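You operate a simulated robot arm through the tools that you are given. There is no shell and no other tool.

You are at the controls of a simulated two-armed robot. One attempt, no reset.

## Task
Pick up the grey filter with one hand, pass it to the other hand and put it on the right rubber pad. Take the spool with the largest size on its label from the top of the grey table and put it on the lower shelf of the trolley. Put three of the seals from the top of the grey table on the lid of the top blue box. Open the middle blue box, take the packing pad from the top of the grey table and leave it inside and shut the box again. Do these in any order. Set down upright: grey filter.

Only the result counts: the job must be done as asked and must still hold three seconds after the hand-in. Knocking over, shifting, dropping, spilling or breaking anything else fails it. Lids that push on must go on centred and level and be pressed home; caps that screw on are set level and turned clockwise until they are tight.

## Robot
Two 7-joint arms with two-finger parallel grippers on one trunk, on a base that moves. Base frame: it is fixed to the floor where the robot stands at the start and does not move with it; the origin is under the middle of the robot, x ahead of it, y to its left, z up. Units: m, degrees, N and s.
The left shoulder is at the start at [0.062, 0.197, 1.054], the right one opposite. With the tool pointing down near the work surface each hand reaches from about 0.32 to 0.72 m from the robot's upright axis, wherever it stands, measured 20 degrees to its own side. Places, roughly: box2 [-0.8, 1.1, 0.4]; grey filter (6x6x11 cm) [2.4, -1.4, 0.9]; lid of the top blue box [-0.8, 1.1, 1]; lower shelf of the trolley [1.4, -3.6, 0.2]; middle blue box [-0.8, 1.1, 0.4]; packing pad (6x13x5 cm) [2.6, -2.1, 0.8]; right rubber pad (24x24 cm) [3.58, -3.72, 0.8]; seal (4x4x3 cm) [2.6, -1.8, 0.8]; spool [2.25, -1.25, 0.75]. Payload 1.57 kg a hand.
The tool frame of a hand sits at the grasp point between the pads (the TCP): z along the fingers, y along the line on which they close. The tips reach 0.03 m beyond it. The gripper opens to 0.11 m. The fingers are 0.024 m wide and 0.012 m thick; the gripper's body (0.048 by 0.112 m) begins 0.078 m behind the TCP.
Orientation is told as [roll, pitch, yaw] about the base's x, y, z axes, in that order, counted from this pose: with the fingers straight down and closing along the base's y, the tool's x points along the base's -x, its y along +y and its z along -z.

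## Interface
- The arms move only by the tool drive_tool. It takes "left_series", "right_series" or both (then of equal length, played together; a hand with none holds still); each is text: rows parted by semicolons, each of 6 numbers parted by spaces: the shift along the base's x, y, z in units of 20 mm (1.0 is 20 mm), then the turn, a rotation vector about the base's x, y, z in units of 4 degrees (1.0 is 4 degrees). In form: x y z wx wy wz; .... A call has 1 to 20 rows; each row shifts and turns the commanded pose from where the row before left it. "left_gripper" and "right_gripper" are, for a hand that has rows, the opening, from 0 (shut) to 1 (fully open), set as the call begins (left out, the last holds). A call with a number of a shift or a turn outside -1 to 1 is refused whole. A row lasts 0.2 s, in which the tool goes at most 0.05 m and 8.6 degrees; a call with a longer step from one row to the next is refused whole, and so is a gripper value outside its range. Where a pose cannot be reached the arm comes as near as it can. A force on the tool above 40 N (or 10 N above the force at the start of the call, whichever is more), or a blocked arm, ends the call early, and 0.2 s more pass. Each finger travels about 0.072 m/s and halts on what it meets, pressing with about 21 N; the grip force reading is that of the motor and also rises with nothing between the fingers. The clock runs only during rows and for 0.2 s after the last one: add rows that do not move to give the fingers time. It gives the time, the measured TCP pose, the force on the tool (base axes), the opening and the grip force at its end, in the units of the frame above (readings bear some noise), with the torque about the TCP (base axes, N m) and any sound that the robot's microphone picked up.
- Cameras (640 x 400 px; columns grow to the right, rows downward): "scene" is now at [0.1159, -0.0115, 1.649]; the picture's right is [-0.14, -0.99, 0.00], its down [-0.66, 0.09, -0.75] and it looks along [0.74, -0.10, -0.67] (base axes); focal length 293 px, centre (320, 200). "left" rides on the left gripper at [0.07, -0.016, -0.141] in its tool frame; the picture's right is [0.23, 0.97, 0.00], its down [-0.85, 0.20, -0.48] and it looks along [-0.47, 0.11, 0.88] (tool axes); focal length 222 px, centre (320, 200). "right" rides on the right gripper at [0.07, 0.016, -0.141] in its tool frame; the picture's right is [-0.23, 0.97, 0.00], its down [-0.85, -0.20, -0.48] and it looks along [-0.47, -0.11, 0.88] (tool axes); focal length 222 px, centre (320, 200). There is no depth. A picture from a camera that has moved, and an enlarged one, comes with that camera's place and axes in the base frame and with its lens.
- camera(camera): a new picture of that camera. The clock stands still meanwhile.
- move_column(by): slides the trunk up (or, below 0, down) by that many m; the arms and the scene camera ride with it, the base frame stays. It gives what a move gives, with no picture.
- drive_base(legs): drives the robot by 1 to 6 legs, each [ahead, left, turn to the left] in m, m and degrees, along the robot's own axes; the way and the turn of a leg run together, so that a leg with both is an arc; at most 1.5 m and 180 degrees a leg. The arms and the cameras ride along, it lands a little off, and it stops where it bumps. It gives what a move gives.
- turn_head(pan, tilt): turns the head with the scene camera to pan (to the left, within 86 degrees either way) and tilt (down, from -29 to 69), counted from straight ahead of the robot. It gives what a move gives.
- close_up(camera, box): a new picture of the part [left, top, right, bottom] of that camera's present view, enlarged. The clock stands still meanwhile.
- close_job(): hands the job in; it is judged then, once.

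Places have to be worked out from the pictures, the camera data and where the tool is seen. Open the grippers and draw the arms clear of the work before you hand the job in, unless the task says otherwise.

The tools are called after ">>>" by a JSON object that holds its "api" and its "payload". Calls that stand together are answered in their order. drive_tool: Moves the arms, as the interface text tells. Its arguments: {"type":"object","properties":{"left_series":{"type":"string"},"left_gripper":{"type":"number"},"right_series":{"type":"string"},"right_gripper":{"type":"number"}},"required":[]} The other tools are called the same way: move_column (by) moves the trunk up or down; drive_base (legs) drives the base; turn_head (pan, tilt) turns the head that bears the scene camera; camera (camera) takes a picture; close_up (camera, box) takes an enlarged picture of a part of a camera's view; close_job () hands the job in.

At the start:

```text
t: 0.0
left_tcp_pos: [0.5352, 0.1923, 1.0648]
left_orientation: [0.1, 0.1, -0.1]
left_force: [-0.6, 0.0, 0.1]
left_ft_torque: [0.01, 0.02, 0.04]
left_finger_gap: 0.1101
left_finger_force: 0.1
right_tcp_pos: [0.3602, -0.1262, 1.0877]
right_orientation: [0.0, 0.1, 0.0]
right_force: [0.8, 0.0, -0.2]
right_ft_torque: [-0.01, 0.01, 0.01]
right_finger_gap: 0.1102
right_finger_force: 0.1
trunk travel left (down, up): [-0.65, 0.34]
robot x, y, heading: [-0.0001, 0.0002, -0.1]
head pan, tilt (commanded): [-8.0, 41.6]
```

scene: 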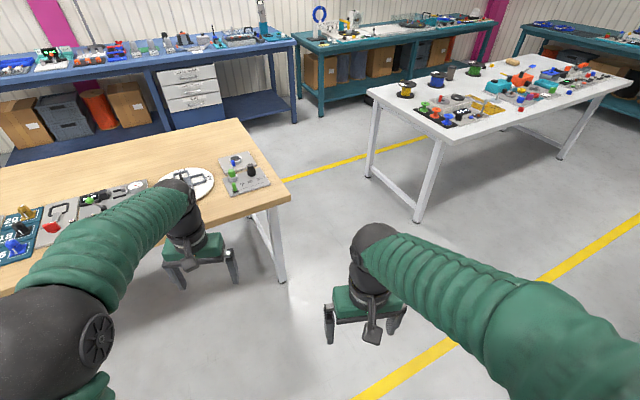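
right: 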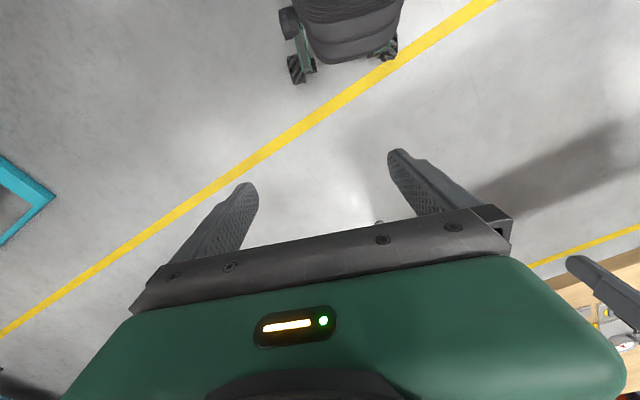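
left: 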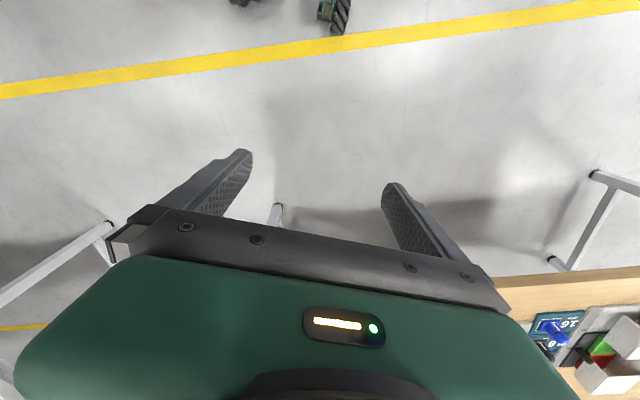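

The scene shows a grey-white table ahead to the right with spools and small items. I'll look around with the head first to map the room before moving.

>>> {"api": "turn_head", "payload": {"pan": -30, "tilt": 25}}

>>> {"api": "camera", "payload": {"camera": "scene"}}

```text
t: 0.9
left_tcp_pos: [0.534, 0.1929, 1.0648]
left_orientation: [0.1, 0.0, 0.0]
left_force: [0.3, 0.5, 0.6]
left_ft_torque: [0.01, -0.01, 0.0]
left_finger_gap: 0.1096
left_finger_force: 0.0
right_tcp_pos: [0.3585, -0.1262, 1.0873]
right_orientation: [-0.1, 0.1, 0.0]
right_force: [0.1, 0.2, -0.7]
right_ft_torque: [-0.04, -0.02, -0.01]
right_finger_gap: 0.1102
right_finger_force: 0.0
trunk travel left (down, up): [-0.65, 0.34]
robot x, y, heading: [-0.002, 0.0002, 0.2]
head pan, tilt (commanded): [-30.0, 25.0]
```

```text
taken
camera scene: at [0.1124, -0.0459, 1.6747], right [-0.5, -0.87, 0.0], down [-0.37, 0.21, -0.91], along [0.78, -0.45, -0.42], focal length 293 px, centre (320, 200)
```

scene: 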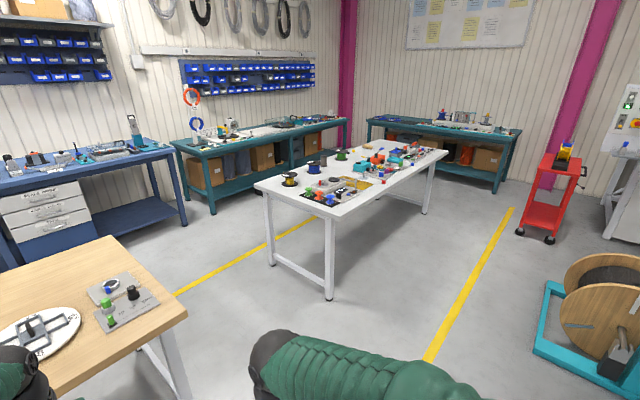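

The grey table sits ahead-right, with a red trolley further right. I'll look more to the right and to the left for the trolley and the blue boxes.

>>> {"api": "turn_head", "payload": {"pan": -80, "tilt": 25}}

>>> {"api": "camera", "payload": {"camera": "scene"}}

>>> {"api": "turn_head", "payload": {"pan": 86, "tilt": 30}}

>>> {"api": "camera", "payload": {"camera": "scene"}}

```text
t: 2.0
left_tcp_pos: [0.5337, 0.1918, 1.0664]
left_orientation: [0.0, 0.1, 0.0]
left_force: [0.0, -0.6, 0.0]
left_ft_torque: [0.01, -0.03, 0.01]
left_finger_gap: 0.1101
left_finger_force: 0.1
right_tcp_pos: [0.3587, -0.1265, 1.0881]
right_orientation: [0.0, 0.0, 0.0]
right_force: [-0.3, -0.1, 0.6]
right_ft_torque: [-0.01, -0.02, 0.01]
right_finger_gap: 0.11
right_finger_force: 0.0
trunk travel left (down, up): [-0.65, 0.34]
robot x, y, heading: [0.0006, -0.0004, 0.1]
head pan, tilt (commanded): [-80.0, 25.0]
```

```text
taken
camera scene: at [0.0488, -0.0906, 1.6749], right [-0.98, -0.17, 0.0], down [-0.08, 0.42, -0.91], along [0.16, -0.89, -0.42], focal length 293 px, centre (320, 200)
```

scene: 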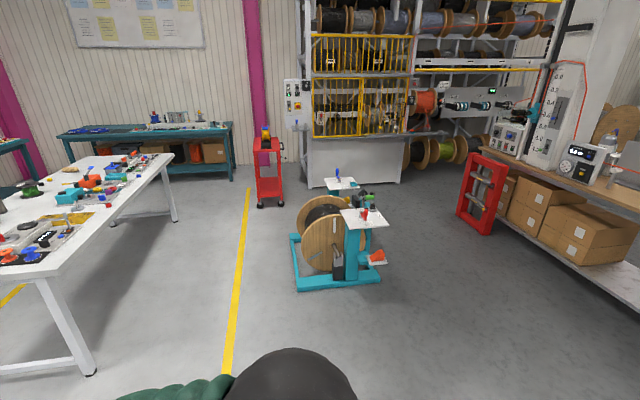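

```text
t: 4.6
left_tcp_pos: [0.5346, 0.1934, 1.0655]
left_orientation: [0.0, -0.1, -0.1]
left_force: [-0.4, 0.7, 0.2]
left_ft_torque: [0.03, 0.02, 0.02]
left_finger_gap: 0.1099
left_finger_force: 0.1
right_tcp_pos: [0.3584, -0.1264, 1.0881]
right_orientation: [0.0, 0.0, 0.0]
right_force: [-0.7, -0.2, 0.1]
right_ft_torque: [0.01, 0.0, 0.01]
right_finger_gap: 0.1102
right_finger_force: 0.1
trunk travel left (down, up): [-0.65, 0.34]
robot x, y, heading: [-0.0017, -0.0012, -0.2]
head pan, tilt (commanded): [85.9, 30.0]
```

```text
taken
camera scene: at [0.0392, 0.0905, 1.6669], right [1.0, -0.07, 0.0], down [-0.04, -0.5, -0.87], along [0.06, 0.86, -0.5], focal length 293 px, centre (320, 200)
```

scene: 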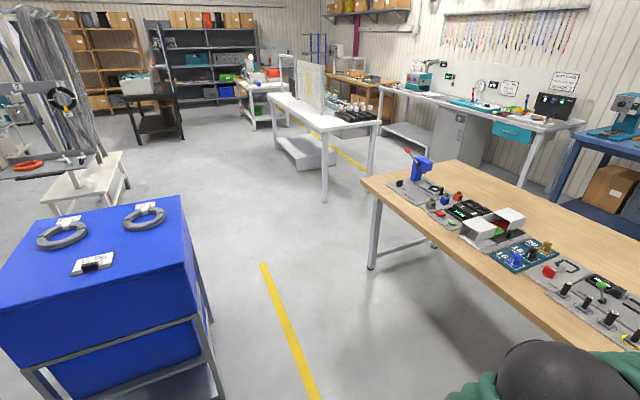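

A large blue box with objects on its lid is at left. I'll enlarge it to see what's on the lid and how the boxes are built.

>>> {"api": "close_up", "payload": {"camera": "scene", "box": [0, 180, 240, 400]}}

>>> {"api": "close_up", "payload": {"camera": "scene", "box": [360, 130, 640, 330]}}

```text
1.82 times, centred on (120, 290) of scene
camera zoom: at [0.0392, 0.0905, 1.6669], right [1.0, -0.07, 0.0], down [-0.04, -0.5, -0.87], along [0.06, 0.86, -0.5], focal length 532 px, centre (684, 36)
```

zoom: 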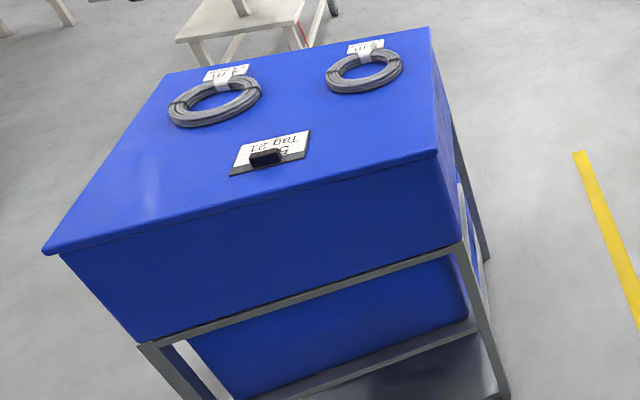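

```text
2.00 times, centred on (500, 230) of scene
camera zoom: at [0.0392, 0.0905, 1.6669], right [1.0, -0.07, 0.0], down [-0.04, -0.5, -0.87], along [0.06, 0.86, -0.5], focal length 585 px, centre (-40, 140)
```

zoom: 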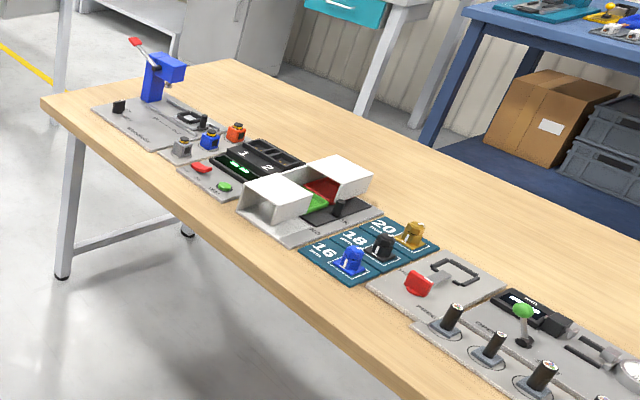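

The blue boxes sit on a rack at left-rear; the filter, spool, seals and pad are nearer the far side of the grey table, so I should approach from its far (north-east) side. I'll check my own base footprint by looking down, and re-look ahead at the gap between the wooden and grey tables.

>>> {"api": "turn_head", "payload": {"pan": -60, "tilt": 69}}

>>> {"api": "camera", "payload": {"camera": "scene"}}

>>> {"api": "turn_head", "payload": {"pan": -20, "tilt": 30}}

>>> {"api": "close_up", "payload": {"camera": "scene", "box": [270, 80, 550, 255]}}

>>> {"api": "camera", "payload": {"camera": "scene"}}

```text
t: 6.9
left_tcp_pos: [0.5339, 0.1922, 1.066]
left_orientation: [0.0, 0.0, 0.0]
left_force: [0.2, 0.0, 0.7]
left_ft_torque: [0.03, -0.01, -0.03]
left_finger_gap: 0.11
left_finger_force: 0.0
right_tcp_pos: [0.3599, -0.1265, 1.0877]
right_orientation: [0.0, 0.0, -0.1]
right_force: [-0.2, -0.4, 0.0]
right_ft_torque: [0.03, -0.04, 0.0]
right_finger_gap: 0.1099
right_finger_force: 0.0
trunk travel left (down, up): [-0.65, 0.34]
robot x, y, heading: [-0.0045, -0.0013, 0.0]
head pan, tilt (commanded): [-60.0, 68.8]
```

```text
taken
camera scene: at [0.0607, -0.0483, 1.6154], right [-0.87, -0.5, 0.0], down [-0.47, 0.81, -0.36], along [0.18, -0.31, -0.93], focal length 293 px, centre (320, 200)
```

scene: 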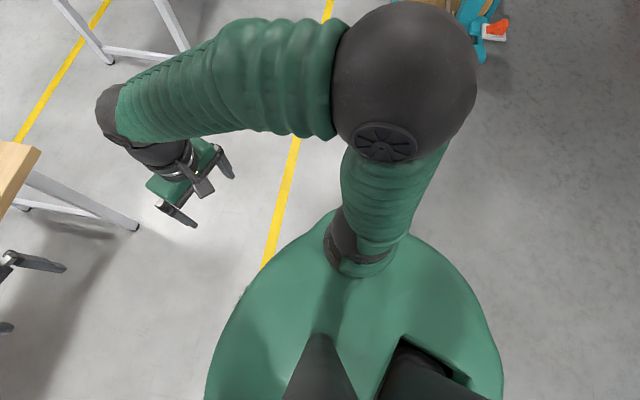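

```text
t: 7.9
left_tcp_pos: [0.5343, 0.1921, 1.0656]
left_orientation: [0.1, 0.1, -0.1]
left_force: [-0.4, 1.2, 0.5]
left_ft_torque: [0.02, 0.02, 0.03]
left_finger_gap: 0.1101
left_finger_force: 0.0
right_tcp_pos: [0.3592, -0.1261, 1.0883]
right_orientation: [0.1, 0.1, 0.0]
right_force: [0.9, -0.1, 0.8]
right_ft_torque: [-0.01, -0.03, -0.03]
right_finger_gap: 0.1101
right_finger_force: 0.0
trunk travel left (down, up): [-0.65, 0.34]
robot x, y, heading: [-0.0002, 0.0014, -0.0]
head pan, tilt (commanded): [-20.0, 30.0]
```

```text
2.29 times, centred on (410, 168) of scene
camera zoom: at [0.1177, -0.0308, 1.6667], right [-0.34, -0.94, 0.0], down [-0.47, 0.17, -0.86], along [0.81, -0.3, -0.5], focal length 669 px, centre (114, 274)
```

zoom: 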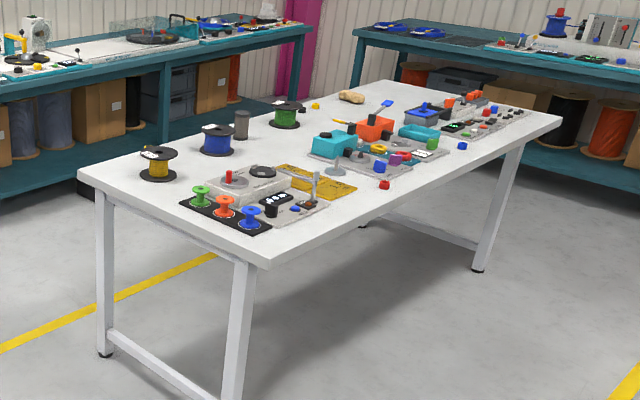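

```text
taken
camera scene: at [0.1177, -0.0308, 1.6667], right [-0.34, -0.94, 0.0], down [-0.47, 0.17, -0.86], along [0.81, -0.3, -0.5], focal length 293 px, centre (320, 200)
```

scene: 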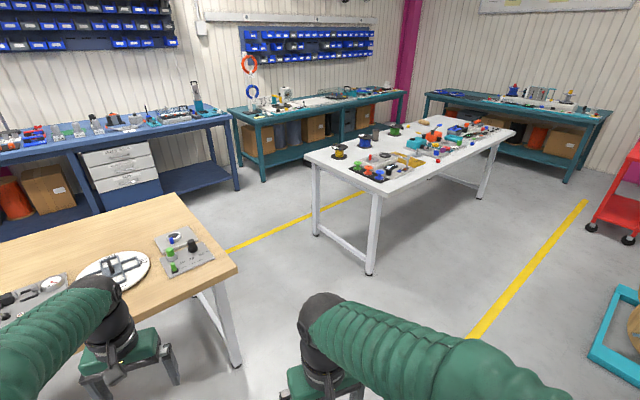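

My base is roughly 0.5 m square, and the gap between the wooden table's end and the grey table's end looks about 1 m wide. I'll raise the trunk for clearance, turn to +20° and drive to the mouth of that gap, then look again.

>>> {"api": "move_column", "payload": {"by": 0.15}}

>>> {"api": "drive_base", "payload": {"legs": [[0, 0, 20], [0.0, -0.91, 0], [0.4, 0, 0]]}}

>>> {"api": "turn_head", "payload": {"pan": 0, "tilt": 30}}

>>> {"api": "camera", "payload": {"camera": "scene"}}

```text
t: 9.7
left_tcp_pos: [0.5348, 0.1936, 1.216]
left_orientation: [0.0, 0.1, 0.1]
left_force: [-0.5, 0.2, -0.1]
left_ft_torque: [-0.04, -0.01, 0.02]
left_finger_gap: 0.11
left_finger_force: 0.0
right_tcp_pos: [0.3585, -0.1265, 1.2377]
right_orientation: [0.0, 0.0, 0.0]
right_force: [0.3, -0.4, -0.3]
right_ft_torque: [-0.02, -0.01, -0.03]
right_finger_gap: 0.1101
right_finger_force: 0.1
trunk travel left (down, up): [-0.8, 0.19]
robot x, y, heading: [-0.001, 0.0023, -0.1]
head pan, tilt (commanded): [-20.0, 30.0]
```

```text
t: 17.6
left_tcp_pos: [1.1217, -0.3829, 1.2169]
left_orientation: [0.0, -0.2, 18.7]
left_force: [-0.1, -0.3, 0.1]
left_ft_torque: [0.01, 0.0, 0.02]
left_finger_gap: 0.11
left_finger_force: 0.0
right_tcp_pos: [1.0585, -0.7402, 1.2394]
right_orientation: [0.0, -0.1, 18.7]
right_force: [0.0, 0.3, 0.2]
right_ft_torque: [-0.03, 0.01, 0.01]
right_finger_gap: 0.11
right_finger_force: 0.1
trunk travel left (down, up): [-0.8, 0.19]
robot x, y, heading: [0.6822, -0.7371, 18.7]
head pan, tilt (commanded): [-20.0, 30.0]
```

```text
t: 18.5
left_tcp_pos: [1.1249, -0.3804, 1.2155]
left_orientation: [0.1, 0.0, 18.7]
left_force: [-0.6, -0.5, -0.2]
left_ft_torque: [0.0, 0.01, -0.02]
left_finger_gap: 0.1102
left_finger_force: 0.0
right_tcp_pos: [1.0613, -0.7392, 1.2381]
right_orientation: [0.0, -0.1, 18.7]
right_force: [-0.3, 0.3, -0.2]
right_ft_torque: [0.01, 0.04, 0.01]
right_finger_gap: 0.1099
right_finger_force: 0.1
trunk travel left (down, up): [-0.8, 0.19]
robot x, y, heading: [0.6838, -0.7367, 18.9]
head pan, tilt (commanded): [0.0, 30.0]
```

```text
taken
camera scene: at [0.7979, -0.6943, 1.8167], right [0.32, -0.95, 0.0], down [-0.48, -0.16, -0.86], along [0.82, 0.28, -0.5], focal length 293 px, centre (320, 200)
```

scene: 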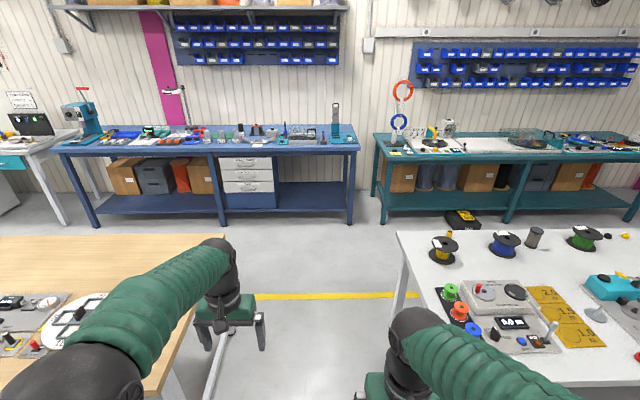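

The gap is clear; grey table's far-left corner works out at about (2.33, -0.67) and the teal bench front about 1.2 m beyond the grey table's far edge. I'll zoom on the near objects before driving through.

>>> {"api": "close_up", "payload": {"camera": "scene", "box": [380, 190, 640, 360]}}

>>> {"api": "drive_base", "payload": {"legs": [[0, 0.06, 1.3], [1.4, 0, 0]]}}

>>> {"api": "turn_head", "payload": {"pan": -60, "tilt": 35}}

>>> {"api": "camera", "payload": {"camera": "scene"}}

```text
2.35 times, centred on (510, 275) of scene
camera zoom: at [0.7979, -0.6943, 1.8167], right [0.32, -0.95, 0.0], down [-0.48, -0.16, -0.86], along [0.82, 0.28, -0.5], focal length 688 px, centre (-127, 24)
```

zoom: 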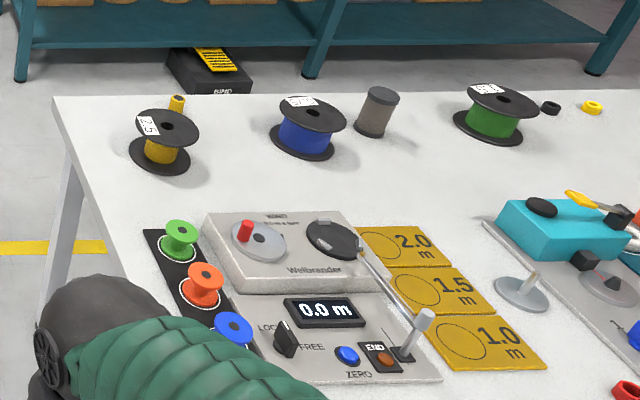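

```text
t: 25.9
left_tcp_pos: [2.3913, 0.1206, 1.2172]
left_orientation: [0.1, -0.1, 18.4]
left_force: [0.5, 0.2, 0.1]
left_ft_torque: [0.02, -0.02, -0.03]
left_finger_gap: 0.1099
left_finger_force: 0.1
right_tcp_pos: [2.3258, -0.2374, 1.2385]
right_orientation: [0.2, 0.0, 18.3]
right_force: [-0.4, 0.2, -0.1]
right_ft_torque: [0.01, -0.03, 0.0]
right_finger_gap: 0.11
right_finger_force: 0.1
trunk travel left (down, up): [-0.8, 0.19]
robot x, y, heading: [1.9462, -0.2316, 18.3]
head pan, tilt (commanded): [0.0, 30.0]
```

```text
t: 27.2
left_tcp_pos: [2.3929, 0.1212, 1.2172]
left_orientation: [0.0, -0.1, 18.3]
left_force: [-0.2, 0.2, -0.3]
left_ft_torque: [-0.03, -0.03, 0.0]
left_finger_gap: 0.1099
left_finger_force: 0.0
right_tcp_pos: [2.3261, -0.2352, 1.2379]
right_orientation: [0.0, -0.1, 18.4]
right_force: [0.6, -0.2, 0.4]
right_ft_torque: [0.02, -0.02, 0.02]
right_finger_gap: 0.1101
right_finger_force: 0.1
trunk travel left (down, up): [-0.8, 0.19]
robot x, y, heading: [1.9479, -0.2283, 18.5]
head pan, tilt (commanded): [-60.0, 35.0]
```

```text
taken
camera scene: at [2.0439, -0.2769, 1.8091], right [-0.66, -0.75, 0.0], down [-0.43, 0.38, -0.82], along [0.61, -0.54, -0.57], focal length 293 px, centre (320, 200)
```

scene: 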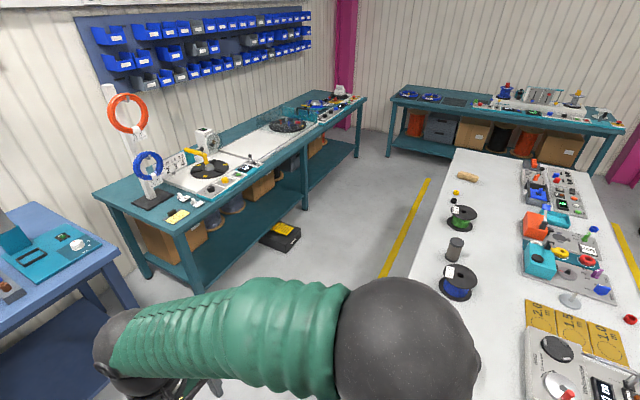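

The corridor between the grey table and the teal bench is clear except a black case by the bench foot. The filter is around (2.37,-1.44) and the blue spool near (2.27,-1.26). I'll drive forward past the table end, and then look along the table before turning to face it.

>>> {"api": "drive_base", "payload": {"legs": [[0.66, 0, 0]]}}

>>> {"api": "turn_head", "payload": {"pan": -86, "tilt": 35}}

>>> {"api": "camera", "payload": {"camera": "scene"}}

```text
t: 30.9
left_tcp_pos: [3.022, 0.3428, 1.2164]
left_orientation: [0.0, -0.2, 19.2]
left_force: [0.2, 0.2, -0.5]
left_ft_torque: [0.0, 0.01, -0.02]
left_finger_gap: 0.1103
left_finger_force: 0.2
right_tcp_pos: [2.9607, -0.0158, 1.2386]
right_orientation: [0.0, -0.1, 19.2]
right_force: [0.0, 0.9, -0.6]
right_ft_torque: [0.0, 0.03, 0.03]
right_finger_gap: 0.11
right_finger_force: 0.1
trunk travel left (down, up): [-0.8, 0.19]
robot x, y, heading: [2.5843, -0.0104, 19.2]
head pan, tilt (commanded): [-60.0, 35.0]
```

```text
t: 31.8
left_tcp_pos: [3.0227, 0.3451, 1.2172]
left_orientation: [0.0, -0.1, 19.2]
left_force: [0.9, 0.4, -1.2]
left_ft_torque: [0.02, 0.01, -0.03]
left_finger_gap: 0.1101
left_finger_force: 0.1
right_tcp_pos: [2.9619, -0.0144, 1.2378]
right_orientation: [0.0, -0.2, 19.1]
right_force: [0.4, 0.2, 0.4]
right_ft_torque: [0.0, -0.01, 0.01]
right_finger_gap: 0.1099
right_finger_force: 0.0
trunk travel left (down, up): [-0.8, 0.19]
robot x, y, heading: [2.584, -0.0145, 19.2]
head pan, tilt (commanded): [-85.9, 35.0]
```

```text
taken
camera scene: at [2.6503, -0.082, 1.8091], right [-0.92, -0.4, 0.0], down [-0.23, 0.53, -0.82], along [0.32, -0.75, -0.57], focal length 293 px, centre (320, 200)
```

scene: 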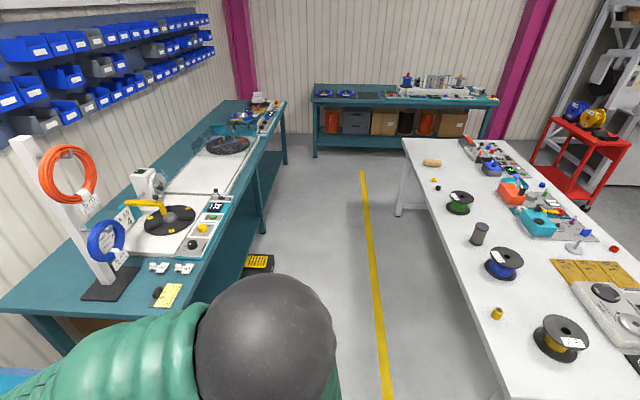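

The corridor is about 1.2 m wide. I'll turn 180° right (arms high and clear) to face the grey table and slide left along it to the spools.

>>> {"api": "drive_base", "payload": {"legs": [[0, 0, -180], [0, 0.9, 0]]}}

>>> {"api": "turn_head", "payload": {"pan": 0, "tilt": 45}}

>>> {"api": "camera", "payload": {"camera": "scene"}}

```text
t: 43.8
left_tcp_pos: [2.4444, -1.2076, 1.2178]
left_orientation: [0.2, -0.2, -161.1]
left_force: [-0.5, 0.5, 1.1]
left_ft_torque: [-0.04, -0.04, 0.02]
left_finger_gap: 0.1104
left_finger_force: 0.1
right_tcp_pos: [2.5082, -0.849, 1.2378]
right_orientation: [0.1, -0.2, -161.0]
right_force: [-1.0, 0.5, 0.3]
right_ft_torque: [-0.02, 0.0, 0.02]
right_finger_gap: 0.11
right_finger_force: 0.1
trunk travel left (down, up): [-0.8, 0.19]
robot x, y, heading: [2.8904, -0.8612, -161.1]
head pan, tilt (commanded): [-85.9, 35.0]
```

```text
t: 45.4
left_tcp_pos: [2.4471, -1.2125, 1.2169]
left_orientation: [0.0, -0.2, -161.1]
left_force: [0.5, 0.6, 0.8]
left_ft_torque: [-0.01, 0.03, -0.03]
left_finger_gap: 0.11
left_finger_force: 0.1
right_tcp_pos: [2.5099, -0.8531, 1.2385]
right_orientation: [0.0, -0.2, -161.0]
right_force: [0.2, -0.2, 0.1]
right_ft_torque: [-0.04, 0.0, 0.0]
right_finger_gap: 0.1099
right_finger_force: 0.0
trunk travel left (down, up): [-0.8, 0.19]
robot x, y, heading: [2.8849, -0.8564, -161.0]
head pan, tilt (commanded): [0.0, 45.0]
```

```text
taken
camera scene: at [2.7781, -0.8949, 1.7941], right [-0.32, 0.95, 0.0], down [0.67, 0.23, -0.71], along [-0.67, -0.23, -0.71], focal length 293 px, centre (320, 200)
```

scene: 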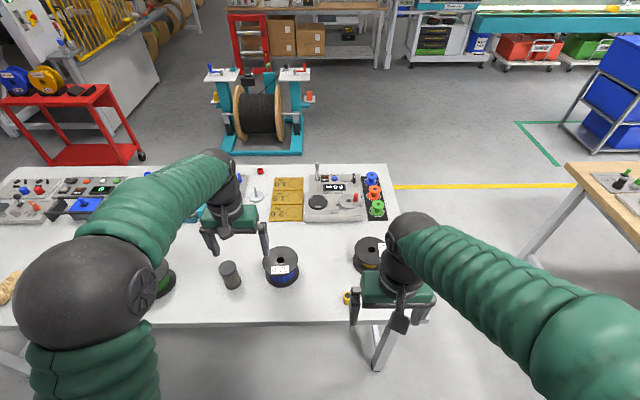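

I'm facing the table from its far side. Now I'll read the spool labels with close-ups.

>>> {"api": "close_up", "payload": {"camera": "scene", "box": [200, 230, 420, 330]}}

>>> {"api": "close_up", "payload": {"camera": "right", "box": [0, 0, 640, 400]}}

>>> {"api": "close_up", "payload": {"camera": "left", "box": [0, 0, 640, 400]}}

>>> {"api": "close_up", "payload": {"camera": "scene", "box": [560, 40, 640, 180]}}

```text
2.91 times, centred on (310, 280) of scene
camera zoom: at [2.7781, -0.8949, 1.7941], right [-0.32, 0.95, 0.0], down [0.67, 0.23, -0.71], along [-0.67, -0.23, -0.71], focal length 851 px, centre (349, -33)
```

zoom: 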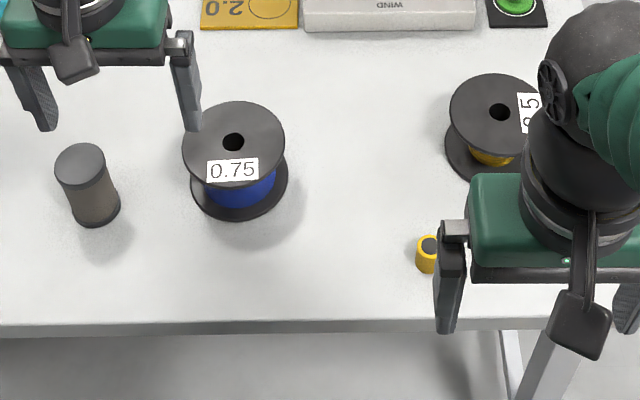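

```text
1.00 times, centred on (320, 200) of right (not enlarged: the box is as wide or as high as the picture)
camera zoom: at [2.5823, -0.8473, 1.3793], right [0.1, -0.99, 0.0], down [-0.87, -0.09, 0.48], along [-0.48, -0.05, -0.88], focal length 222 px, centre (320, 200)
```

zoom: 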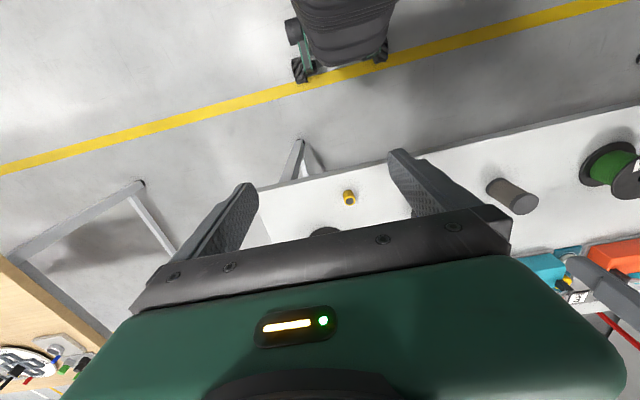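

```text
1.00 times, centred on (320, 200) of left (not enlarged: the box is as wide or as high as the picture)
camera zoom: at [2.5085, -1.1728, 1.3598], right [0.53, -0.85, 0.0], down [-0.74, -0.47, 0.48], along [-0.41, -0.25, -0.88], focal length 222 px, centre (320, 200)
```

zoom: 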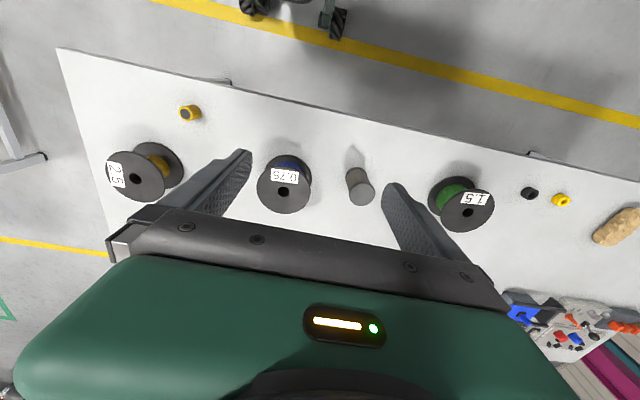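

```text
2.86 times, centred on (600, 110) of scene
camera zoom: at [2.7781, -0.8949, 1.7941], right [-0.32, 0.95, 0.0], down [0.67, 0.23, -0.71], along [-0.67, -0.23, -0.71], focal length 836 px, centre (-480, 457)
```

zoom: 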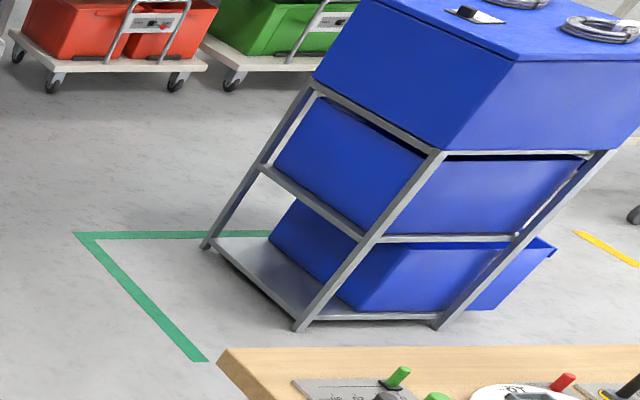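

Labels so far: blue 0.75, green 1.5, yellow "2.5". I'll confirm the yellow one by zooming, and look at the seals (small rings/sleeves) along the table.

>>> {"api": "close_up", "payload": {"camera": "left", "box": [90, 90, 210, 210]}}

>>> {"api": "close_up", "payload": {"camera": "left", "box": [420, 160, 640, 300]}}

>>> {"api": "close_up", "payload": {"camera": "scene", "box": [0, 150, 220, 310]}}

>>> {"api": "close_up", "payload": {"camera": "scene", "box": [230, 160, 400, 240]}}

```text
3.33 times, centred on (150, 150) of left
camera zoom: at [2.5085, -1.1728, 1.3598], right [0.53, -0.85, 0.0], down [-0.74, -0.47, 0.48], along [-0.41, -0.25, -0.88], focal length 740 px, centre (887, 367)
```

zoom: 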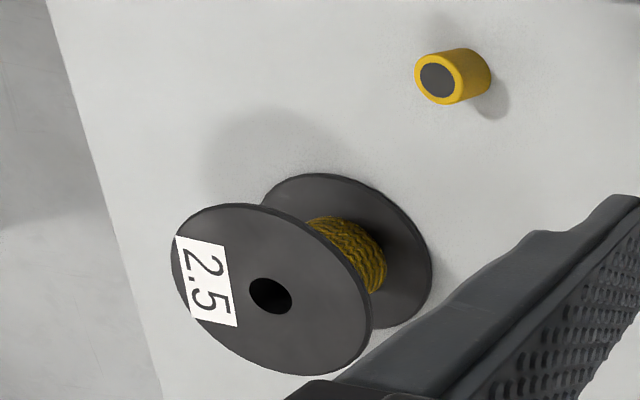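

```text
2.86 times, centred on (530, 230) of left
camera zoom: at [2.5085, -1.1728, 1.3598], right [0.53, -0.85, 0.0], down [-0.74, -0.47, 0.48], along [-0.41, -0.25, -0.88], focal length 635 px, centre (-280, 114)
```

zoom: 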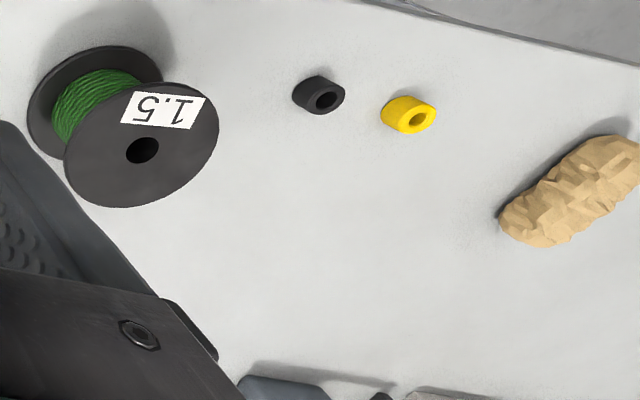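

```text
2.50 times, centred on (110, 230) of scene
camera zoom: at [2.7781, -0.8949, 1.7941], right [-0.32, 0.95, 0.0], down [0.67, 0.23, -0.71], along [-0.67, -0.23, -0.71], focal length 732 px, centre (845, 125)
```

zoom: 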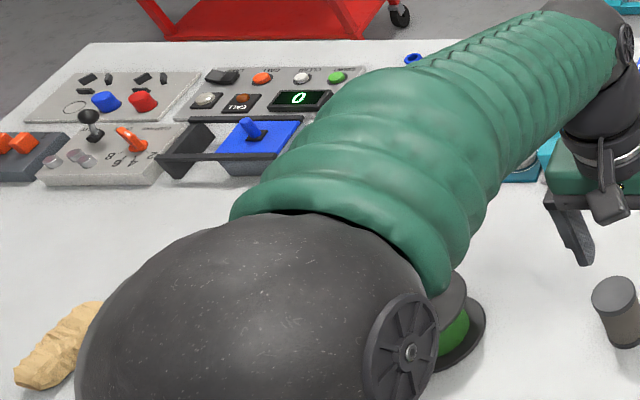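

```text
3.76 times, centred on (315, 200) of scene
camera zoom: at [2.7781, -0.8949, 1.7941], right [-0.32, 0.95, 0.0], down [0.67, 0.23, -0.71], along [-0.67, -0.23, -0.71], focal length 1102 px, centre (339, 200)
```

zoom: 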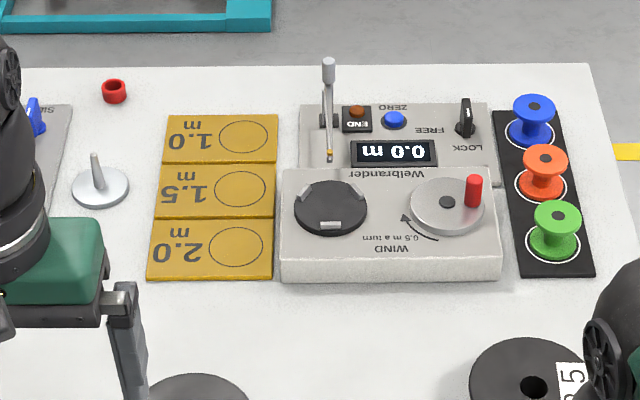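

The yellow spool reads 2.5, so it's the largest (blue 0.75, green 1.5). Loose seals seen: black and yellow near the tan packing pad, plus red and blue on the other side; I place the table top at about z = 0.82 and the filter near (2.37, -1.37). I'll close in a bit and shift left so the filter is within easy reach of the left hand.

>>> {"api": "drive_base", "payload": {"legs": [[0.1, 0.1, 1]]}}

>>> {"api": "turn_head", "payload": {"pan": 20, "tilt": 50}}

>>> {"api": "camera", "payload": {"camera": "scene"}}

>>> {"api": "camera", "payload": {"camera": "left"}}

```text
t: 46.8
left_tcp_pos: [2.3857, -1.3281, 1.2215]
left_orientation: [0.8, -0.3, -160.2]
left_force: [-0.9, 1.2, -0.8]
left_ft_torque: [-0.13, -0.04, -0.01]
left_finger_gap: 0.1099
left_finger_force: 0.1
right_tcp_pos: [2.4413, -0.9677, 1.2366]
right_orientation: [0.8, -0.3, -160.2]
right_force: [-0.7, -0.2, -0.7]
right_ft_torque: [-0.11, -0.09, 0.01]
right_finger_gap: 0.1102
right_finger_force: 0.0
trunk travel left (down, up): [-0.8, 0.19]
robot x, y, heading: [2.8207, -0.9857, -160.1]
head pan, tilt (commanded): [0.0, 45.0]
```

```text
t: 47.6
left_tcp_pos: [2.3837, -1.3346, 1.2203]
left_orientation: [0.4, -0.1, -160.3]
left_force: [0.1, 1.5, 0.0]
left_ft_torque: [-0.08, -0.04, 0.02]
left_finger_gap: 0.11
left_finger_force: 0.0
right_tcp_pos: [2.4409, -0.9746, 1.2369]
right_orientation: [0.3, -0.1, -160.2]
right_force: [-0.7, -0.1, -0.5]
right_ft_torque: [-0.05, -0.05, 0.02]
right_finger_gap: 0.1101
right_finger_force: 0.2
trunk travel left (down, up): [-0.8, 0.19]
robot x, y, heading: [2.8191, -0.9801, -160.0]
head pan, tilt (commanded): [20.0, 50.0]
```

```text
taken
camera scene: at [2.7243, -1.0277, 1.7874], right [-0.64, 0.77, -0.01], down [0.59, 0.48, -0.64], along [-0.49, -0.42, -0.77], focal length 293 px, centre (320, 200)
```

scene: 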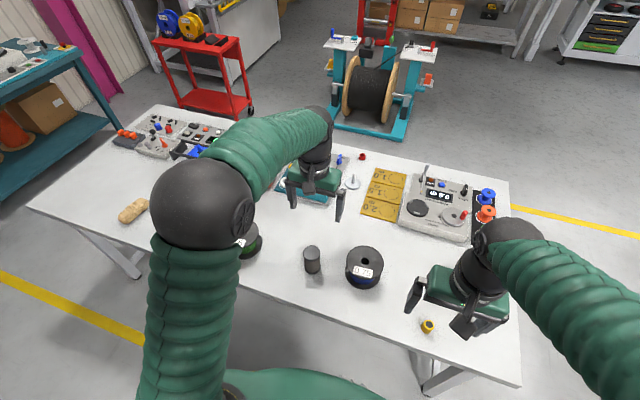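

```text
taken
camera left: at [2.4437, -1.2932, 1.361], right [0.54, -0.84, 0.01], down [-0.74, -0.47, 0.48], along [-0.4, -0.27, -0.88], focal length 222 px, centre (320, 200)
```

left: 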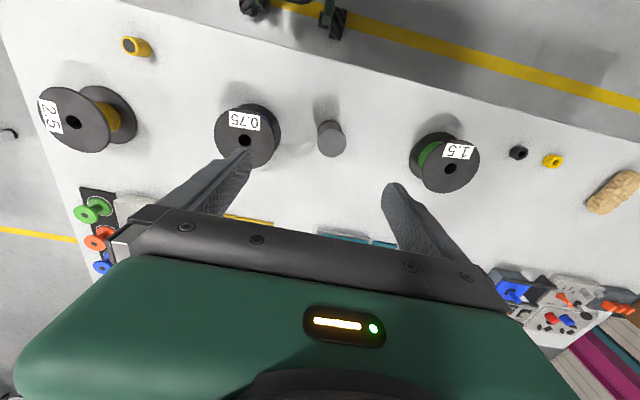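

The filter top computes to about (2.37, -1.376). I'll lower the left hand over it to z≈1.02 with open fingers and check the alignment.

>>> {"api": "drive_tool", "payload": {"left_series": "-0.07 -0.2 -1 0 0 0; -0.07 -0.2 -1 0 0 0; -0.07 -0.2 -1 0 0 0; -0.07 -0.2 -1 0 0 0; -0.07 -0.2 -1 0 0 0; -0.07 -0.2 -1 0 0 0; -0.07 -0.2 -1 0 0 0; -0.07 -0.2 -1 0 0 0; -0.07 -0.2 -1 0 0 0; -0.07 -0.2 -1 0 0 0", "left_gripper": 1}}

>>> {"api": "camera", "payload": {"camera": "left"}}

>>> {"api": "close_up", "payload": {"camera": "scene", "box": [230, 180, 400, 290]}}

```text
t: 49.8
left_tcp_pos: [2.3774, -1.3904, 1.0151]
left_orientation: [-0.3, -0.3, -160.3]
left_force: [0.7, 0.1, 0.2]
left_ft_torque: [0.01, -0.01, 0.02]
left_finger_gap: 0.11
left_finger_force: 0.2
right_tcp_pos: [2.4465, -0.9932, 1.2396]
right_orientation: [-0.4, -0.1, -160.1]
right_force: [0.1, 0.0, 0.1]
right_ft_torque: [0.01, 0.01, 0.01]
right_finger_gap: 0.1102
right_finger_force: 0.0
trunk travel left (down, up): [-0.8, 0.19]
robot x, y, heading: [2.819, -0.9842, -160.2]
head pan, tilt (commanded): [20.0, 50.0]
```

```text
taken
camera left: at [2.4379, -1.351, 1.1587], right [0.54, -0.84, -0.01], down [-0.74, -0.48, 0.48], along [-0.41, -0.26, -0.88], focal length 222 px, centre (320, 200)
```

left: 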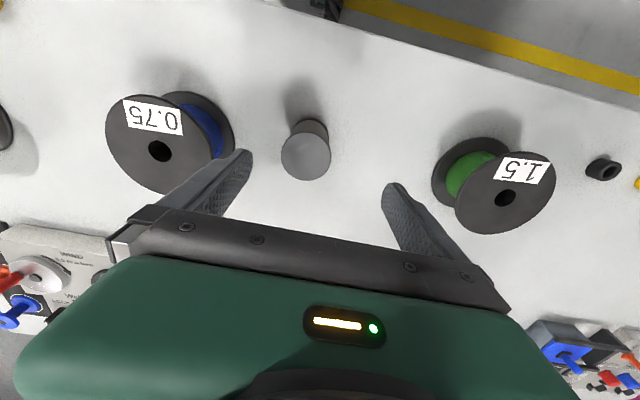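

```text
3.64 times, centred on (315, 235) of scene
camera zoom: at [2.7322, -1.0519, 1.7871], right [-0.64, 0.77, 0.0], down [0.59, 0.49, -0.64], along [-0.49, -0.41, -0.77], focal length 1064 px, centre (338, 73)
```

zoom: 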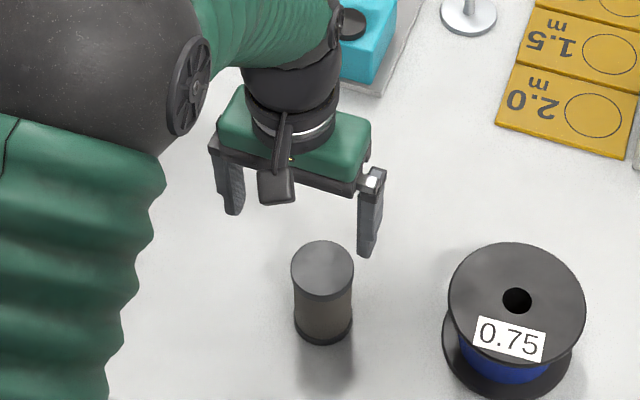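

The fingers straddle the filter but the hand is ~15 mm too far in -y. I'll correct that and lower to z≈0.925 so the tips overlap the top 4 cm of the filter.

>>> {"api": "drive_tool", "payload": {"left_series": "0 0.4 0 0 0 0; -0.05 0.35 -0.5 0 0 0; 0 0 -1 0 0 0; 0 0 -1 0 0 0; 0 0 -1 0 0 0; 0 0 -1 0 0 0; 0 0 0 0 0 0"}}

>>> {"api": "camera", "payload": {"camera": "left"}}

>>> {"api": "close_up", "payload": {"camera": "scene", "box": [230, 180, 400, 290]}}

```text
t: 51.4
left_tcp_pos: [2.3729, -1.3731, 0.9269]
left_orientation: [0.0, -0.2, -160.2]
left_force: [-0.5, -0.2, 0.0]
left_ft_torque: [0.02, 0.03, -0.01]
left_finger_gap: 0.1098
left_finger_force: 0.2
right_tcp_pos: [2.4466, -0.9878, 1.2393]
right_orientation: [-0.2, -0.2, -160.2]
right_force: [-0.1, -0.2, -1.0]
right_ft_torque: [-0.01, -0.01, 0.01]
right_finger_gap: 0.1103
right_finger_force: 0.0
trunk travel left (down, up): [-0.8, 0.19]
robot x, y, heading: [2.8213, -0.9857, -160.0]
head pan, tilt (commanded): [20.0, 50.0]
```

```text
taken
camera left: at [2.4348, -1.3339, 1.0697], right [0.54, -0.84, 0.0], down [-0.73, -0.48, 0.48], along [-0.41, -0.26, -0.88], focal length 222 px, centre (320, 200)
```

left: 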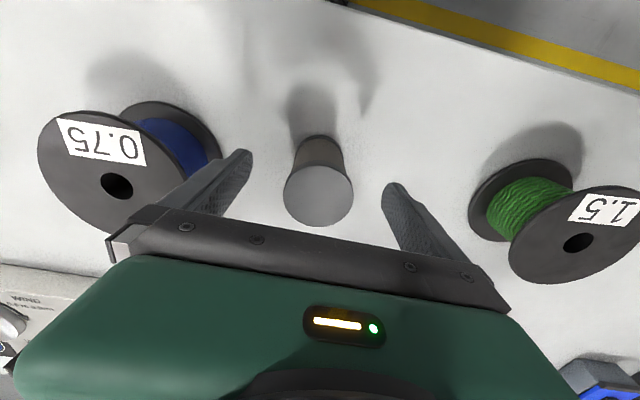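

```text
3.64 times, centred on (315, 235) of scene
camera zoom: at [2.7315, -1.0462, 1.7872], right [-0.64, 0.77, 0.0], down [0.59, 0.49, -0.64], along [-0.49, -0.41, -0.77], focal length 1064 px, centre (338, 73)
```

zoom: 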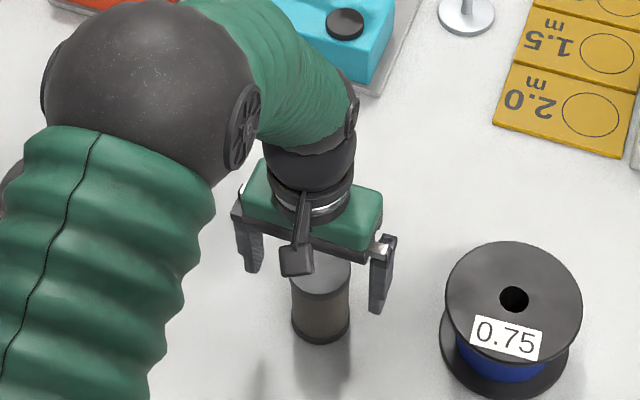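

The filter is centred laterally but its apparent size suggests its top is a bit lower (~0.905) and ~11 mm further forward than the tool axis. I'll shift forward 11 mm and lower 27 mm, then recheck.

>>> {"api": "drive_tool", "payload": {"left_series": "-0.55 -0.2 -0.5 0 0 0; 0 0 -0.85 0 0 0; 0 0 0 0 0 0"}}

>>> {"api": "camera", "payload": {"camera": "left"}}

```text
t: 52.2
left_tcp_pos: [2.3649, -1.3767, 0.901]
left_orientation: [-0.1, -0.3, -160.2]
left_force: [-0.2, 1.6, 1.0]
left_ft_torque: [-0.04, 0.03, 0.0]
left_finger_gap: 0.1101
left_finger_force: 0.0
right_tcp_pos: [2.4471, -0.9874, 1.2395]
right_orientation: [-0.2, -0.2, -160.2]
right_force: [0.7, -0.4, 0.2]
right_ft_torque: [-0.04, 0.02, -0.01]
right_finger_gap: 0.1102
right_finger_force: 0.1
trunk travel left (down, up): [-0.8, 0.19]
robot x, y, heading: [2.8242, -0.9839, -160.2]
head pan, tilt (commanded): [20.0, 50.0]
```

```text
taken
camera left: at [2.4254, -1.3361, 1.043], right [0.54, -0.84, 0.0], down [-0.73, -0.48, 0.48], along [-0.41, -0.26, -0.88], focal length 222 px, centre (320, 200)
```

left: 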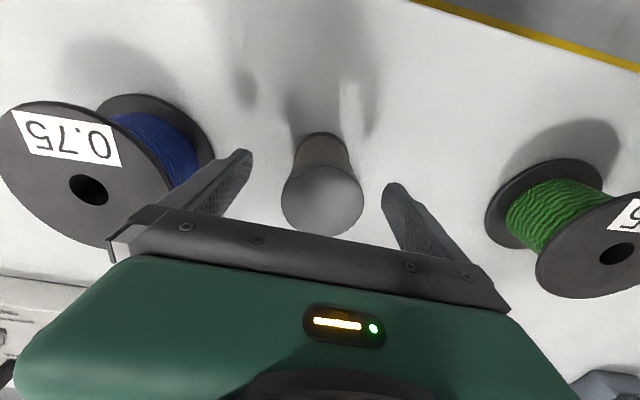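

The filter's top is now level with the grasp point (top z≈0.90, table ≈0.79) and about 5 mm ahead. I'll make that small correction, close the left gripper and let it settle.

>>> {"api": "drive_tool", "payload": {"left_series": "-0.25 -0.1 -0.3 0 0 0; 0 0 0 0 0 0"}}

>>> {"api": "drive_tool", "payload": {"left_series": "0 0 0 0 0 0; 0 0 0 0 0 0; 0 0 0 0 0 0; 0 0 0 0 0 0; 0 0 0 0 0 0; 0 0 0 0 0 0", "left_gripper": 0}}

>>> {"api": "camera", "payload": {"camera": "left"}}

```text
t: 52.8
left_tcp_pos: [2.3575, -1.3779, 0.895]
left_orientation: [0.0, -0.2, -160.2]
left_force: [-0.4, 0.7, -0.2]
left_ft_torque: [0.02, -0.01, 0.03]
left_finger_gap: 0.1099
left_finger_force: 0.1
right_tcp_pos: [2.4467, -0.9878, 1.2406]
right_orientation: [-0.1, -0.1, -160.2]
right_force: [0.2, -0.7, 0.4]
right_ft_torque: [0.02, 0.04, 0.03]
right_finger_gap: 0.1099
right_finger_force: 0.0
trunk travel left (down, up): [-0.8, 0.19]
robot x, y, heading: [2.8228, -0.9818, -160.0]
head pan, tilt (commanded): [20.0, 50.0]
```

```text
t: 54.2
left_tcp_pos: [2.3584, -1.3782, 0.8947]
left_orientation: [-0.1, -0.2, -160.2]
left_force: [0.6, -0.1, -0.3]
left_ft_torque: [-0.04, -0.07, 0.0]
left_finger_gap: 0.0596
left_finger_force: 21.5
right_tcp_pos: [2.4469, -0.9879, 1.2394]
right_orientation: [-0.1, -0.2, -160.2]
right_force: [0.4, 0.5, -0.4]
right_ft_torque: [0.03, 0.0, 0.03]
right_finger_gap: 0.1099
right_finger_force: 0.1
trunk travel left (down, up): [-0.8, 0.19]
robot x, y, heading: [2.8251, -0.9831, -159.8]
head pan, tilt (commanded): [20.0, 50.0]
```

```text
taken
camera left: at [2.4188, -1.3386, 1.0374], right [0.54, -0.84, 0.0], down [-0.74, -0.48, 0.48], along [-0.41, -0.26, -0.88], focal length 222 px, centre (320, 200)
```

left: 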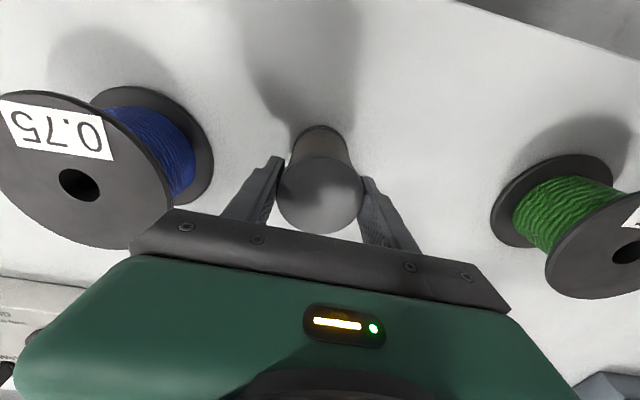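

The gripper holds the filter (gap 59.6 mm, 21 N). I'll lift it straight up by about 25 cm.

>>> {"api": "drive_tool", "payload": {"left_series": "0 0 0.5 0 0 0; 0 0 1 0 0 0; 0 0 1 0 0 0; 0 0 1 0 0 0; 0 0 1 0 0 0; 0 0 1 0 0 0; 0 0 1 0 0 0; 0 0 1 0 0 0; 0 0 1 0 0 0; 0 0 1 0 0 0; 0 0 1 0 0 0; 0 0 1 0 0 0; 0 0 1 0 0 0; 0 0 0.3 0 0 0; 0 0 0 0 0 0"}}

>>> {"api": "camera", "payload": {"camera": "left"}}

```text
t: 57.4
left_tcp_pos: [2.3592, -1.3778, 1.1499]
left_orientation: [-0.1, -0.1, -160.1]
left_force: [-0.2, -0.2, -1.6]
left_ft_torque: [-0.01, 0.01, 0.01]
left_finger_gap: 0.0594
left_finger_force: 20.7
right_tcp_pos: [2.4454, -0.9878, 1.2388]
right_orientation: [-0.3, -0.2, -160.2]
right_force: [-0.7, 0.0, 0.2]
right_ft_torque: [-0.01, 0.03, -0.01]
right_finger_gap: 0.1101
right_finger_force: 0.1
trunk travel left (down, up): [-0.8, 0.19]
robot x, y, heading: [2.8158, -0.9852, -160.3]
head pan, tilt (commanded): [20.0, 50.0]
```

```text
taken
camera left: at [2.4201, -1.3382, 1.2928], right [0.54, -0.84, 0.0], down [-0.74, -0.48, 0.48], along [-0.41, -0.26, -0.88], focal length 222 px, centre (320, 200)
```

left: 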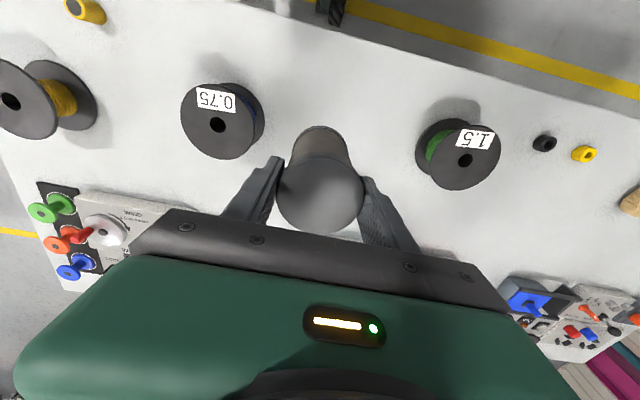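

The filter is held and weighs little (~1.6 N). Now I'll swing the right hand to point forward and ~25° below horizontal while moving it forward, ready to take the filter's lower half.

>>> {"api": "drive_tool", "payload": {"right_series": "-0.298 -0.424 -0.334 -0.3473 0.9543 0; -0.298 -0.424 -0.334 -0.3473 0.9543 0; -0.298 -0.424 -0.334 -0.3473 0.9543 0; -0.298 -0.424 -0.334 -0.3473 0.9543 0; -0.298 -0.424 -0.334 -0.3473 0.9543 0; -0.298 -0.424 -0.334 -0.3473 0.9543 0; -0.298 -0.424 -0.334 -0.3473 0.9543 0; -0.298 -0.424 -0.334 -0.3473 0.9543 0; -0.298 -0.424 -0.334 -0.3473 0.9543 0; -0.298 -0.424 -0.334 -0.3473 0.9543 0; -0.298 -0.424 -0.334 -0.3473 0.9543 0; -0.298 -0.424 -0.334 -0.3473 0.9543 0; -0.298 -0.424 -0.334 -0.3473 0.9543 0; -0.298 -0.424 -0.334 -0.3473 0.9543 0; -0.298 -0.424 -0.334 -0.3473 0.9543 0; -0.298 -0.424 -0.334 -0.3473 0.9543 0; 0 0 0 0 0 0", "right_gripper": 1}}

>>> {"api": "camera", "payload": {"camera": "scene"}}

>>> {"api": "camera", "payload": {"camera": "right"}}

```text
t: 61.0
left_tcp_pos: [2.3594, -1.3774, 1.1502]
left_orientation: [-0.2, -0.1, -160.3]
left_force: [-0.2, -0.3, -1.8]
left_ft_torque: [-0.02, -0.01, 0.01]
left_finger_gap: 0.0597
left_finger_force: 21.1
right_tcp_pos: [2.3511, -1.1247, 1.1317]
right_orientation: [0.2, -65.3, -160.3]
right_force: [0.8, 1.2, -0.1]
right_ft_torque: [-0.04, -0.04, 0.0]
right_finger_gap: 0.1099
right_finger_force: 0.1
trunk travel left (down, up): [-0.8, 0.19]
robot x, y, heading: [2.824, -0.984, -160.2]
head pan, tilt (commanded): [20.0, 50.0]
```

```text
taken
camera scene: at [2.7313, -1.0475, 1.7872], right [-0.64, 0.77, 0.0], down [0.59, 0.49, -0.64], along [-0.49, -0.41, -0.77], focal length 293 px, centre (320, 200)
```

scene: 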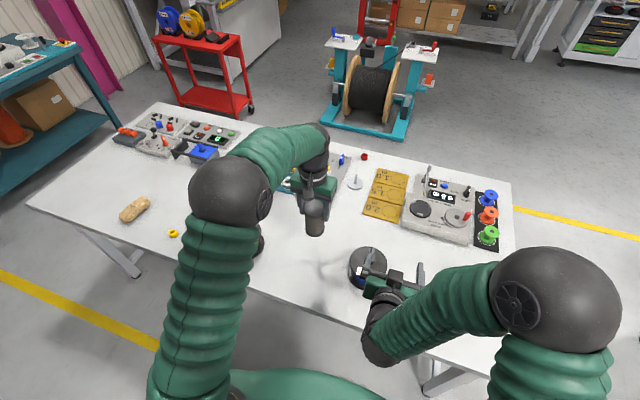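

```text
taken
camera right: at [2.5055, -1.0875, 1.1263], right [0.24, -0.95, 0.21], down [0.01, 0.22, 0.98], along [-0.97, -0.23, 0.06], focal length 222 px, centre (320, 200)
```

right: 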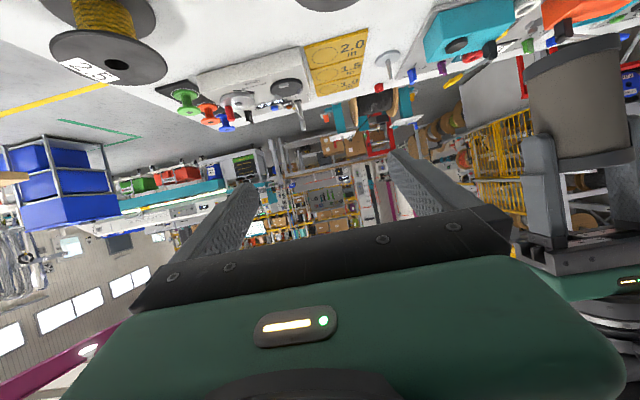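

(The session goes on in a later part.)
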